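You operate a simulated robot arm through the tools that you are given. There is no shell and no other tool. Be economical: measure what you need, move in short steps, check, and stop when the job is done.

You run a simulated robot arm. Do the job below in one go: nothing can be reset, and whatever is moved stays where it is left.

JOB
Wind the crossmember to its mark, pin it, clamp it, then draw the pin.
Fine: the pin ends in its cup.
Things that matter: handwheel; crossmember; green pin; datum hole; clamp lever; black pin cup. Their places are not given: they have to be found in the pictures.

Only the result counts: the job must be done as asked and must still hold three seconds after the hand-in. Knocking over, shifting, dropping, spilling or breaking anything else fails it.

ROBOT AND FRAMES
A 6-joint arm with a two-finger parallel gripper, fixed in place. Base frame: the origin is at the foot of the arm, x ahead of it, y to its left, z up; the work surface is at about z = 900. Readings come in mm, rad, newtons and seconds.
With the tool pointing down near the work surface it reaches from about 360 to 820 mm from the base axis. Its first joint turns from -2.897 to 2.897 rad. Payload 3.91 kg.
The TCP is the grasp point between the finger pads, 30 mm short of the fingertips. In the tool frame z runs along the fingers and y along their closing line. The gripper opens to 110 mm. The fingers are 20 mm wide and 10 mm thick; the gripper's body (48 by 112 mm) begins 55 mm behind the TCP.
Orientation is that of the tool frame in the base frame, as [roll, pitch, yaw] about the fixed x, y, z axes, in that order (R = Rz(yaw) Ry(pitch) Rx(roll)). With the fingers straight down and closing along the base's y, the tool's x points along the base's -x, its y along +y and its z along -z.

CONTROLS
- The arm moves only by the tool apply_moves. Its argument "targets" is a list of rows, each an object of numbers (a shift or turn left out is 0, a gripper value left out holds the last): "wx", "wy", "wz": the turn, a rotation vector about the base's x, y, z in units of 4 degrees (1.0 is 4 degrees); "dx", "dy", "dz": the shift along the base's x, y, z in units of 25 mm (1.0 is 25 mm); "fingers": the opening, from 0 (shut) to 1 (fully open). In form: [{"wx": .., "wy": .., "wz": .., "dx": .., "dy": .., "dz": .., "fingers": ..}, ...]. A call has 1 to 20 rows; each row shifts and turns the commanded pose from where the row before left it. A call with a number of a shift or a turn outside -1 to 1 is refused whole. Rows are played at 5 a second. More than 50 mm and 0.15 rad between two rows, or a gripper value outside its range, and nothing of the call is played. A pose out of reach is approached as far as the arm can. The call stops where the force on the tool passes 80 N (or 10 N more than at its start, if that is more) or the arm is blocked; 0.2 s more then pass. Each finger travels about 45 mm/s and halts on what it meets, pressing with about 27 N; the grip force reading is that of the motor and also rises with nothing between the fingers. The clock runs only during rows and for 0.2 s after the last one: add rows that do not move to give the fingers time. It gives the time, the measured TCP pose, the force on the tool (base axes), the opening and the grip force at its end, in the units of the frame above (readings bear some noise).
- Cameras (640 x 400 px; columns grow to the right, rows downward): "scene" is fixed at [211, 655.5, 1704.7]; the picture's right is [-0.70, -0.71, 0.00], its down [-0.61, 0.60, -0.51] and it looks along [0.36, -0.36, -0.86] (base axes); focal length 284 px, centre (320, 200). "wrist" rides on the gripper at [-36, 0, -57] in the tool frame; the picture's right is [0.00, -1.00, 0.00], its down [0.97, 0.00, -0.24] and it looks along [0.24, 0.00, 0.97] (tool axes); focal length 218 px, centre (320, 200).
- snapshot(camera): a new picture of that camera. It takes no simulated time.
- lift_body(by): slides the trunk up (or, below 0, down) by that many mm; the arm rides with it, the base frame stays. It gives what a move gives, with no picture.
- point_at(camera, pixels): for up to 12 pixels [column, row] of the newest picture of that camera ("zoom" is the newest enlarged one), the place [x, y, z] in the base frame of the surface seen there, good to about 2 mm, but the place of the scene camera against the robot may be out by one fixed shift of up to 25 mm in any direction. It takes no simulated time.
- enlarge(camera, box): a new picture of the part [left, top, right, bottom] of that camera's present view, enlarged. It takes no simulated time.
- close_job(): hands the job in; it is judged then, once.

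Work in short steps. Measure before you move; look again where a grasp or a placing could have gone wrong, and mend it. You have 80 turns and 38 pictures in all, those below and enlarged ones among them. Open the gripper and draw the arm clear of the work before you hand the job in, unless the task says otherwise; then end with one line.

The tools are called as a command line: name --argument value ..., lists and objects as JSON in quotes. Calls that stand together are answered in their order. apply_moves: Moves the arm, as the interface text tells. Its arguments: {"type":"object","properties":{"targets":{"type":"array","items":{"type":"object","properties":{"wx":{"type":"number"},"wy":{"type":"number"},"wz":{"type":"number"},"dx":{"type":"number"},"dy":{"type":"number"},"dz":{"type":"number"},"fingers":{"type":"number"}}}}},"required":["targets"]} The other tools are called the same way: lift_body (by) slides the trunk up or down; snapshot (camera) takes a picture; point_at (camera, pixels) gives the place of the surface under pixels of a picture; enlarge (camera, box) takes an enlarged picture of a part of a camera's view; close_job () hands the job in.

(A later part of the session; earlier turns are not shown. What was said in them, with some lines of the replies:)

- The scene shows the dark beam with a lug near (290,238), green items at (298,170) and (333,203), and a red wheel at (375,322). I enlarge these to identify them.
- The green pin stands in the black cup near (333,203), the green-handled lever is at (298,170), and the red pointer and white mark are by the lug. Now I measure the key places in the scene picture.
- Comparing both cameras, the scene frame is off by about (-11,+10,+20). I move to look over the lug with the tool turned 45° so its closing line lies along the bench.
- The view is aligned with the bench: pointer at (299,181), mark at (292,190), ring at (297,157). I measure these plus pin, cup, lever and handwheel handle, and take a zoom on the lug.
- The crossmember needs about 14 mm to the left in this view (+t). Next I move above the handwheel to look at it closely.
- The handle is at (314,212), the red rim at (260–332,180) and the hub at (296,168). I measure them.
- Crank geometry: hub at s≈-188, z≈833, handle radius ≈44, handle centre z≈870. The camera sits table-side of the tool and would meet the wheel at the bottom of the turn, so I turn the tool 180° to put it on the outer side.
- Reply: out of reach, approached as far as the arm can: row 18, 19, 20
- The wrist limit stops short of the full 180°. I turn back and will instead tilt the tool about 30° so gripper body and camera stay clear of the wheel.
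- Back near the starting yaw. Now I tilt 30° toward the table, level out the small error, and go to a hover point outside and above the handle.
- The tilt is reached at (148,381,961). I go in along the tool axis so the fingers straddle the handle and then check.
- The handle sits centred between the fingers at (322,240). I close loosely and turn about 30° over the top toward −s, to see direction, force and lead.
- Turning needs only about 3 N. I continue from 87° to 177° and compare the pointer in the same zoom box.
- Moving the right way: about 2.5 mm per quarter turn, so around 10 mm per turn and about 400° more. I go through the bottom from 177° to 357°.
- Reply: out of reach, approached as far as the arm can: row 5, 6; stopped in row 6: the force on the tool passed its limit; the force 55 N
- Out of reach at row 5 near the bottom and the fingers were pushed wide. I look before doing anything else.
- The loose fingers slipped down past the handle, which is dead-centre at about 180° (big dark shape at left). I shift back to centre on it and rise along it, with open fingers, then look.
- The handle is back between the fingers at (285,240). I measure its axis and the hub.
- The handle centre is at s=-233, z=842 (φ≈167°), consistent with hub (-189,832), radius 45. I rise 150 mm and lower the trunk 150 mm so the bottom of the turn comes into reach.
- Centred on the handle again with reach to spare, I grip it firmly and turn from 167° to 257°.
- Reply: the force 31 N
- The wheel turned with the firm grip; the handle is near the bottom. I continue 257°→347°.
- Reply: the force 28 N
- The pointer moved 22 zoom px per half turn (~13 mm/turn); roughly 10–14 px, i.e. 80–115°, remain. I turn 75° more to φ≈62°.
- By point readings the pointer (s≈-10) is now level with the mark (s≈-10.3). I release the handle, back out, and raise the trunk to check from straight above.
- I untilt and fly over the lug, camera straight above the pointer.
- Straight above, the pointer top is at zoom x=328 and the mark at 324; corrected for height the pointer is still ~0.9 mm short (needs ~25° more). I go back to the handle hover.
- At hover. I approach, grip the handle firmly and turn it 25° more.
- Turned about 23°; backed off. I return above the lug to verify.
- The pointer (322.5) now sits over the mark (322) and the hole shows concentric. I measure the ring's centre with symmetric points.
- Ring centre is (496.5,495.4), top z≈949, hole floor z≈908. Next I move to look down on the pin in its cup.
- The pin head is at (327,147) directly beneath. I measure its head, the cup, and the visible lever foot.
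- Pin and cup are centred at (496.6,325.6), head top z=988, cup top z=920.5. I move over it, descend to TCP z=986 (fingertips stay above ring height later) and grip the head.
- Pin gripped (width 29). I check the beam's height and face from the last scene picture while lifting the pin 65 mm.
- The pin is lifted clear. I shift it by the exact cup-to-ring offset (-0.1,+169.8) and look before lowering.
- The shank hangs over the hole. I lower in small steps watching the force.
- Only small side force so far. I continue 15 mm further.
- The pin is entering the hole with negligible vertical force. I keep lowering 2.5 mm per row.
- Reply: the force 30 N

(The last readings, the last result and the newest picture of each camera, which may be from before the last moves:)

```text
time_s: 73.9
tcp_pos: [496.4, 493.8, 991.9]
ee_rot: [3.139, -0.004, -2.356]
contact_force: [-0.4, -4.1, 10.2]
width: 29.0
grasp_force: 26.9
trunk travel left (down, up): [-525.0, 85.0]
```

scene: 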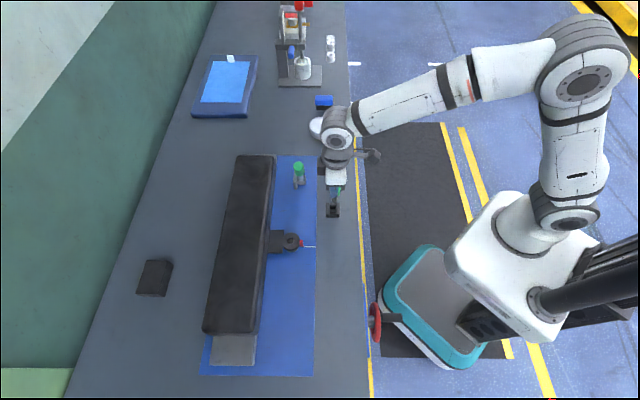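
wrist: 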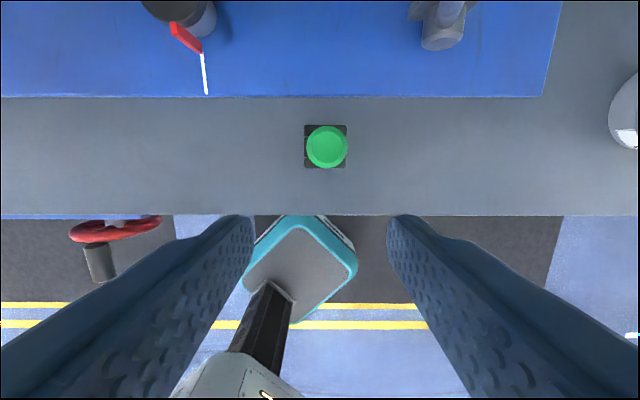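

It caught briefly at the lower hole and then went in. I continue down gently to seat it.

apply_moves --targets '[{"dz": -0.08}, {"dz": -0.08}, {}]'

apply_moves --targets '[{"dz": -0.08}, {}]'

```text
time_s: 74.7
tcp_pos: [496.1, 494.1, 990.1]
ee_rot: [3.139, 0.003, -2.357]
contact_force: [-7.4, -8.4, 13.5]
width: 29.0
grasp_force: 27.0
trunk travel left (down, up): [-525.0, 85.0]
```

```text
time_s: 75.3
tcp_pos: [496.7, 495.0, 989.2]
ee_rot: [3.139, 0.006, -2.356]
contact_force: [-4.7, -4.2, 18.1]
width: 28.8
grasp_force: 27.3
trunk travel left (down, up): [-525.0, 85.0]
```

Contact is firm at about 2–3 mm above the cup height, consistent with the hole floor (908). I open and rise clear, then look from above.

apply_moves --targets '[{"fingers": 0.5}, {}, {}, {"dz": 0.8}, {"dz": 0.8}, {"dz": 0.8}, {"dz": 0.8}, {"dz": 0.8, "dx": -0.5, "dy": -0.5}, {"dz": 0.4, "dx": -0.5, "dy": -0.5}, {}]'

snapshot --camera "wrist"

```text
time_s: 77.5
tcp_pos: [473.0, 469.6, 1096.3]
ee_rot: [3.14, 0.0, -2.354]
contact_force: [0.1, 0.2, 0.3]
width: 55.1
grasp_force: 0.0
trunk travel left (down, up): [-525.0, 85.0]
```

```text
7 pictures are left
```

wrist: 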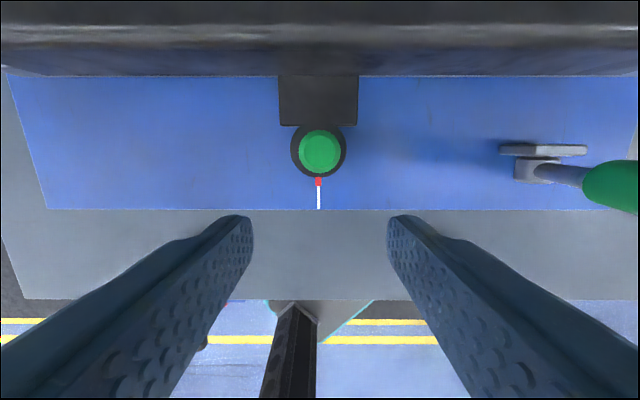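

The pin stands upright in the hole at (319,150). I measure its head and the lever's hub, stem, grip and plate.

point_at --camera "wrist" --pixels '[[319, 138], [319, 163], [306, 150], [332, 150], [505, 150], [580, 150], [520, 170], [545, 172], [565, 174], [580, 178], [600, 185], [625, 190]]'

```text
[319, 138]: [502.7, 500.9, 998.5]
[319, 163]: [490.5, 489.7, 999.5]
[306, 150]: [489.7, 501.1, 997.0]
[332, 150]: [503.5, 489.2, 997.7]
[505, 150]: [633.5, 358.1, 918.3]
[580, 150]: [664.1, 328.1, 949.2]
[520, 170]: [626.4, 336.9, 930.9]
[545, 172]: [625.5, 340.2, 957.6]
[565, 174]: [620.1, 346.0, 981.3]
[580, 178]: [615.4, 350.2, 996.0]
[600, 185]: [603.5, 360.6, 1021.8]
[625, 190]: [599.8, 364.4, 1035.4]
```

The pin head is at z=998, seated. The lever lies in the plane p≈-682, hub near (s 208,z 935), leaning ~18° toward the lug, so the likely throw is away from the lug (+s). I bring closed fingers to its lug side and push gently to test.

apply_moves --targets '[{"dx": 0.78, "dy": -0.606, "fingers": 0}, {"dx": 0.78, "dy": -0.606}, {"dx": 0.78, "dy": -0.606}, {"dx": 0.78, "dy": -0.606}, {"dx": 0.78, "dy": -0.606}, {"dz": -0.92}, {"dz": -0.92}, {}]'

apply_moves --targets '[{"dx": 0.226, "dy": -0.226}, {"dx": 0.226, "dy": -0.226}, {"dx": 0.226, "dy": -0.226}, {"dx": 0.226, "dy": -0.226}, {"dx": 0.226, "dy": -0.226}, {}]'

```text
time_s: 79.3
tcp_pos: [571.9, 394.1, 1051.2]
ee_rot: [3.138, 0.003, -2.354]
contact_force: [-0.6, 0.5, -0.1]
width: 0.2
grasp_force: 27.4
trunk travel left (down, up): [-525.0, 85.0]
```

```text
time_s: 80.7
tcp_pos: [597.7, 366.5, 1050.3]
ee_rot: [3.138, 0.0, -2.356]
contact_force: [0.0, -0.9, 1.0]
width: 0.0
grasp_force: 26.4
trunk travel left (down, up): [-525.0, 85.0]
```

No resisting force at s≈163. I look to see whether the lever moved.

enlarge --camera "scene" --box '[250, 130, 346, 210]'

```text
5.00 times, centred on (298, 170) of scene
```

zoom: 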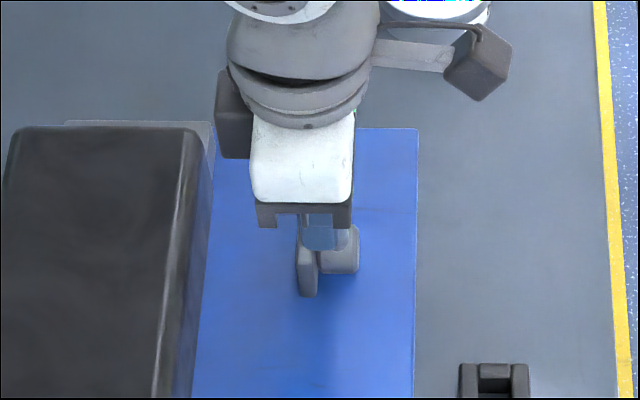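

The hand covers the lever; it seems to yield freely. I push on a further 80 mm toward +s, watching the force.

apply_moves --targets '[{"dx": 0.283, "dy": -0.283}, {"dx": 0.283, "dy": -0.283}, {"dx": 0.283, "dy": -0.283}, {"dx": 0.283, "dy": -0.283}, {"dx": 0.283, "dy": -0.283}, {"dx": 0.283, "dy": -0.283}, {"dx": 0.283, "dy": -0.283}, {"dx": 0.283, "dy": -0.283}, {}]'

```text
time_s: 82.7
tcp_pos: [655.7, 309.9, 1051.3]
ee_rot: [3.138, 0.002, -2.356]
contact_force: [0.8, 0.2, -0.5]
width: 0.0
grasp_force: 27.2
trunk travel left (down, up): [-525.0, 85.0]
```

Still no force. I take a wrist picture to see the lever now.

snapshot --camera "wrist"

```text
5 pictures are left
```

wrist: 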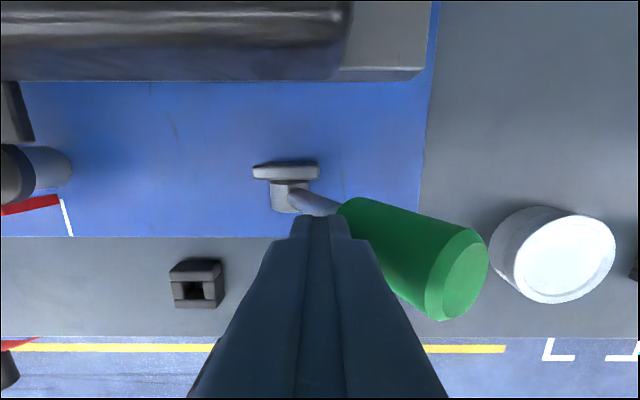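

The lever has swung toward +s, as the push intended. I measure its grip, hub and the nearby white cup for clearance.

point_at --camera "wrist" --pixels '[[460, 275], [400, 240], [440, 225], [320, 203], [300, 197], [283, 195], [290, 170], [500, 250], [555, 240], [535, 215], [255, 172], [316, 172]]'

```text
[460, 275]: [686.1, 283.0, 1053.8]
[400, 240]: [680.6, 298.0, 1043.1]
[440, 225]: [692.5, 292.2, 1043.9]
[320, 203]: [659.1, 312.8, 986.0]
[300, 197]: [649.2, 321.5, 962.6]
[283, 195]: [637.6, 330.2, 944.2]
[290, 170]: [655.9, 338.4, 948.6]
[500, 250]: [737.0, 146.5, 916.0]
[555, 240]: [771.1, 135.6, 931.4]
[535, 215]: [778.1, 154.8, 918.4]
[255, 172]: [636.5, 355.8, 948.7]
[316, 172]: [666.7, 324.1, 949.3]
```

The lever is at about +29°, pivot at s≈219, z≈932, and its sweep clears the white cup. I follow the arc to 60°.

apply_moves --targets '[{"dx": 0.198, "dy": -0.198, "dz": -0.155}, {"dx": 0.198, "dy": -0.198, "dz": -0.155}, {"dx": 0.198, "dy": -0.198, "dz": -0.155}, {"dx": 0.172, "dy": -0.172, "dz": -0.231}, {"dx": 0.172, "dy": -0.172, "dz": -0.231}, {"dx": 0.172, "dy": -0.172, "dz": -0.231}, {}]'

```text
time_s: 84.0
tcp_pos: [669.2, 296.3, 1042.3]
ee_rot: [3.132, 0.02, -2.347]
contact_force: [-36.6, 9.0, 25.6]
width: 0.0
grasp_force: 26.7
trunk travel left (down, up): [-525.0, 85.0]
stopped in row 6: the force on the tool passed its limit (the readings are from after the stop); the commanded pose is now the measured one
```

The push was stopped firmly with the lever near +42°, apparently its end stop. I back off and check the lever's resting angle.

apply_moves --targets '[{"dx": -0.4, "dy": 0.4, "dz": 0.2}, {"dx": -0.5, "dy": 0.5, "dz": 0.6}, {"dx": -0.5, "dy": 0.5, "dz": 0.6}, {"dx": -0.5, "dy": 0.5, "dz": 0.6}, {"dx": -0.5, "dy": 0.5}, {}]'

snapshot --camera "wrist"

```text
time_s: 85.3
tcp_pos: [618.7, 352.0, 1084.5]
ee_rot: [3.135, 0.016, -2.353]
contact_force: [-0.1, 0.8, -0.2]
width: 0.1
grasp_force: 26.7
trunk travel left (down, up): [-525.0, 85.0]
```

```text
4 pictures are left
```

wrist: 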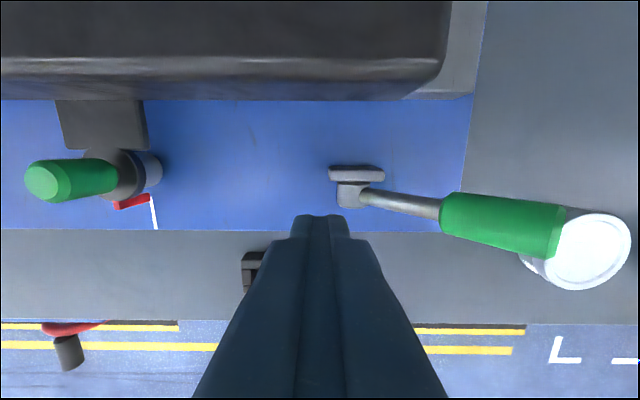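

Now I measure the lever's angle and check the pin and pointer.

point_at --camera "wrist" --pixels '[[560, 235], [550, 215], [500, 218], [460, 210], [400, 200], [370, 195], [350, 195], [332, 172], [383, 172], [45, 180], [120, 203], [154, 215]]'

```text
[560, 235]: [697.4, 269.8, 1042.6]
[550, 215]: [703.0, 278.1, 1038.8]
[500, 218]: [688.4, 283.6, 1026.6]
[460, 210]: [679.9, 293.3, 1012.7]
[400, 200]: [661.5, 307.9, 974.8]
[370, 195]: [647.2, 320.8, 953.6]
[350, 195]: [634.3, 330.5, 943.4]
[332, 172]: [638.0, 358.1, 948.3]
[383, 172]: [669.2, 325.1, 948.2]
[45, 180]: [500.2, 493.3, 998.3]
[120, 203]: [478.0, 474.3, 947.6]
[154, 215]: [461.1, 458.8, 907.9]
```

The lever rests at about 43° (stop reached), pin and pointer unchanged. I level the tool, move above the pin at (496.6,495.2) and check the pose.

apply_moves --targets '[{"dz": 0.2, "wx": -0.229, "wy": 0.095, "wz": -0.04, "fingers": 0.5}, {"dx": -0.815, "dy": 0.955}, {"dx": -0.815, "dy": 0.955}, {"dx": -0.815, "dy": 0.955}, {"dx": -0.815, "dy": 0.955}, {"dx": -0.815, "dy": 0.955}, {"dx": -0.815, "dy": 0.955}, {}, {}]'

apply_moves --targets '[{}]'

```text
time_s: 87.3
tcp_pos: [494.0, 496.5, 1090.1]
ee_rot: [3.139, 0.0, -2.354]
contact_force: [0.0, 0.3, 0.0]
width: 55.0
grasp_force: 0.1
trunk travel left (down, up): [-525.0, 85.0]
```

```text
time_s: 87.8
tcp_pos: [493.1, 497.0, 1089.4]
ee_rot: [3.142, -0.001, -2.354]
contact_force: [-0.1, -0.3, -0.3]
width: 55.0
grasp_force: 0.0
trunk travel left (down, up): [-525.0, 85.0]
```

The pose is about (−3,+1.5) off; I correct that, descend to z≈990 and grip the pin head.

apply_moves --targets '[{"dx": 0.118, "dy": -0.06}, {"dz": -0.66}, {"dz": -0.66}, {"dz": -0.66}, {"dz": -0.66}, {"dz": -0.66}, {"dz": -0.66}, {}, {"fingers": 0}, {}, {}, {}, {}]'

```text
time_s: 90.5
tcp_pos: [499.1, 496.8, 990.4]
ee_rot: [3.138, -0.001, -2.352]
contact_force: [-3.0, 4.5, -0.8]
width: 29.0
grasp_force: 27.2
trunk travel left (down, up): [-525.0, 85.0]
```

The head is gripped (width 29). I draw the pin straight up.

apply_moves --targets '[{"dz": 0.2}, {"dz": 0.3}, {"dz": 0.4}, {"dz": 0.5}, {"dz": 0.5}, {"dz": 0.5}, {"dz": 0.5}, {}]'

enlarge --camera "scene" --box '[260, 205, 340, 260]'

```text
time_s: 92.3
tcp_pos: [496.9, 494.9, 1062.4]
ee_rot: [3.14, 0.0, -2.353]
contact_force: [0.3, -0.8, -1.4]
width: 28.8
grasp_force: 26.7
trunk travel left (down, up): [-525.0, 85.0]
```

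```text
7.27 times, centred on (300, 232) of scene
```

zoom: 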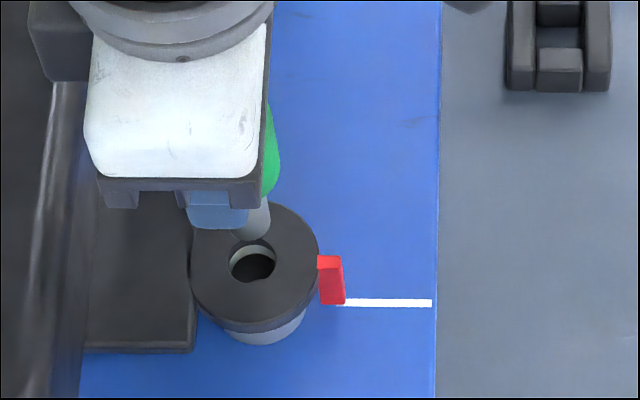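

The pin is out and the pointer stays on its mark. I carry the pin back by (+0.1,-169.7), over the cup at (496.6,325.6), and sample the pose.

apply_moves --targets '[{"dz": 0.2, "dy": -0.97}, {"dy": -0.97}, {"dy": -0.97}, {"dy": -0.97}, {"dy": -0.97}, {"dy": -0.97}, {"dy": -0.968}, {}, {}]'

apply_moves --targets '[{}]'

apply_moves --targets '[{}]'

enlarge --camera "scene" --box '[300, 170, 364, 220]'

```text
time_s: 94.3
tcp_pos: [498.1, 324.7, 1069.2]
ee_rot: [3.141, 0.0, -2.353]
contact_force: [0.0, -0.5, -1.5]
width: 29.1
grasp_force: 26.7
trunk travel left (down, up): [-525.0, 85.0]
```

```text
time_s: 94.8
tcp_pos: [498.5, 325.0, 1068.7]
ee_rot: [3.138, 0.0, -2.353]
contact_force: [0.2, 0.3, -1.6]
width: 28.7
grasp_force: 26.6
trunk travel left (down, up): [-525.0, 85.0]
```

```text
time_s: 95.2
tcp_pos: [498.1, 323.5, 1069.6]
ee_rot: [3.139, 0.0, -2.353]
contact_force: [-0.4, 0.5, -0.5]
width: 28.9
grasp_force: 27.0
trunk travel left (down, up): [-525.0, 85.0]
```

```text
8.00 times, centred on (332, 195) of scene
```

zoom: 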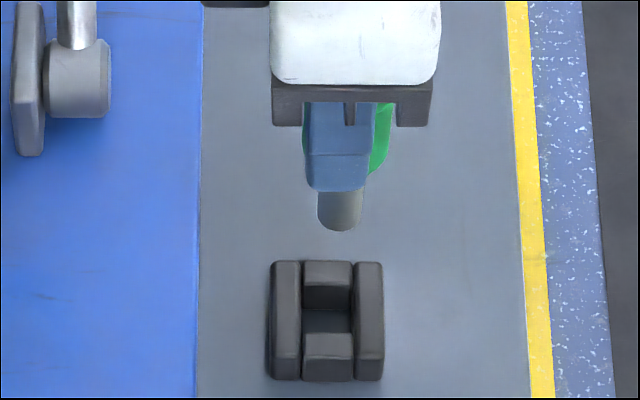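

The pin's sideways position (s≈122.9) is about 2 mm past the cup centre (120.9); I correct that and lower to just above the cup rim, then ease in.

apply_moves --targets '[{"dx": -0.052, "dy": 0.052}, {"dz": -0.6}, {"dz": -0.6}, {"dz": -0.6}, {"dz": -0.6}, {}]'

apply_moves --targets '[{"dz": -0.1}, {"dz": -0.1}, {"dz": -0.1}, {"dz": -0.1}, {}]'

```text
time_s: 96.5
tcp_pos: [495.5, 326.0, 1007.9]
ee_rot: [3.14, 0.001, -2.354]
contact_force: [1.0, 0.0, -0.8]
width: 28.9
grasp_force: 26.9
trunk travel left (down, up): [-525.0, 85.0]
```

```text
time_s: 97.8
tcp_pos: [495.7, 325.8, 999.4]
ee_rot: [3.139, -0.002, -2.353]
contact_force: [0.3, 0.8, -0.1]
width: 29.0
grasp_force: 27.2
trunk travel left (down, up): [-525.0, 85.0]
```

No force at z≈999, so the tip is in the cup mouth. I continue down gently to the bottom.

apply_moves --targets '[{"dz": -0.12}, {"dz": -0.12}, {"dz": -0.12}, {}]'

apply_moves --targets '[{"dz": -0.08}, {"dz": -0.08}, {}]'

```text
time_s: 98.8
tcp_pos: [495.8, 326.5, 990.0]
ee_rot: [3.138, 0.0, -2.354]
contact_force: [0.2, 0.8, 0.1]
width: 29.0
grasp_force: 26.4
trunk travel left (down, up): [-525.0, 85.0]
```

```text
time_s: 99.5
tcp_pos: [496.3, 327.3, 986.5]
ee_rot: [-3.141, 0.005, -2.352]
contact_force: [2.9, -2.8, 19.4]
width: 29.2
grasp_force: 27.0
trunk travel left (down, up): [-525.0, 85.0]
```

Contact of 19 N at z≈986, slightly above the expected seat (~981). I ease down a little more.

apply_moves --targets '[{"dz": -0.06}, {"dz": -0.06}, {}]'

apply_moves --targets '[{}]'

```text
time_s: 100.3
tcp_pos: [496.2, 325.5, 982.5]
ee_rot: [3.141, 0.002, -2.352]
contact_force: [4.0, -2.4, 19.2]
width: 28.9
grasp_force: 27.3
trunk travel left (down, up): [-525.0, 85.0]
```

```text
time_s: 100.8
tcp_pos: [496.4, 325.7, 982.5]
ee_rot: [3.139, 0.001, -2.354]
contact_force: [1.7, 0.5, 14.6]
width: 28.8
grasp_force: 27.1
trunk travel left (down, up): [-525.0, 85.0]
```

At z=982.5 it appears seated. I release, rise clear, and look at the pin.

apply_moves --targets '[{"fingers": 0.5}, {}, {}, {"dz": 0.5}, {"dz": 0.7}, {"dz": 0.8}, {"dz": 0.8}, {"dz": 0.8, "dx": -0.6, "dy": -0.45}, {"dz": 0.6, "dx": -0.6, "dy": -0.45}, {}]'

snapshot --camera "wrist"

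point_at --camera "wrist" --pixels '[[327, 147], [317, 147], [337, 147], [327, 137], [327, 157]]'

```text
time_s: 103.0
tcp_pos: [465.9, 304.2, 1086.8]
ee_rot: [3.141, -0.001, -2.354]
contact_force: [0.0, -0.8, 1.2]
width: 55.3
grasp_force: 0.0
trunk travel left (down, up): [-525.0, 85.0]
```

```text
1 pictures are left
```

wrist: 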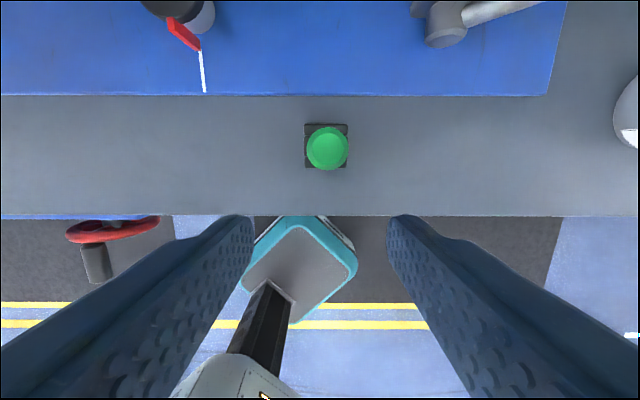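

```text
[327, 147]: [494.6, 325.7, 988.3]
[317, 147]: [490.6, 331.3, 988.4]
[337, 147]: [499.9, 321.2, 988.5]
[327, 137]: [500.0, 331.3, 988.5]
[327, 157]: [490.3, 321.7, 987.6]
```

The pin stands upright in its cup with the head at z=988.3, the same as at the start. The pointer is on its mark and the lever is still thrown. I draw the arm up and clear.

apply_moves --targets '[{"dz": 0.9}, {"dz": 0.9}, {"dz": 0.9}, {"dz": 0.9, "dy": -0.5}, {"dz": 0.9, "dy": -0.5}, {}]'

snapshot --camera "scene"

```text
time_s: 104.3
tcp_pos: [467.7, 278.9, 1199.9]
ee_rot: [3.139, -0.001, -2.354]
contact_force: [0.2, 0.6, -1.0]
width: 55.1
grasp_force: 0.1
trunk travel left (down, up): [-525.0, 85.0]
```

```text
0 pictures are left
```

scene: 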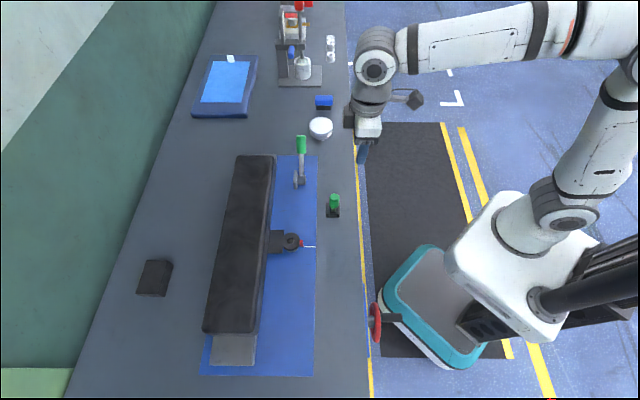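

The scene shows the lever thrown at (300,155), the pin in its cup at (333,205), the pointer on the mark and everything else in place. The gripper is open and clear, so I hand in.

close_job

```text
The job is handed in.
```

I wound the crossmember to its mark, pinned it, threw the clamp lever to its stop, then drew the pin and put it back upright in its black cup; the job is handed in.
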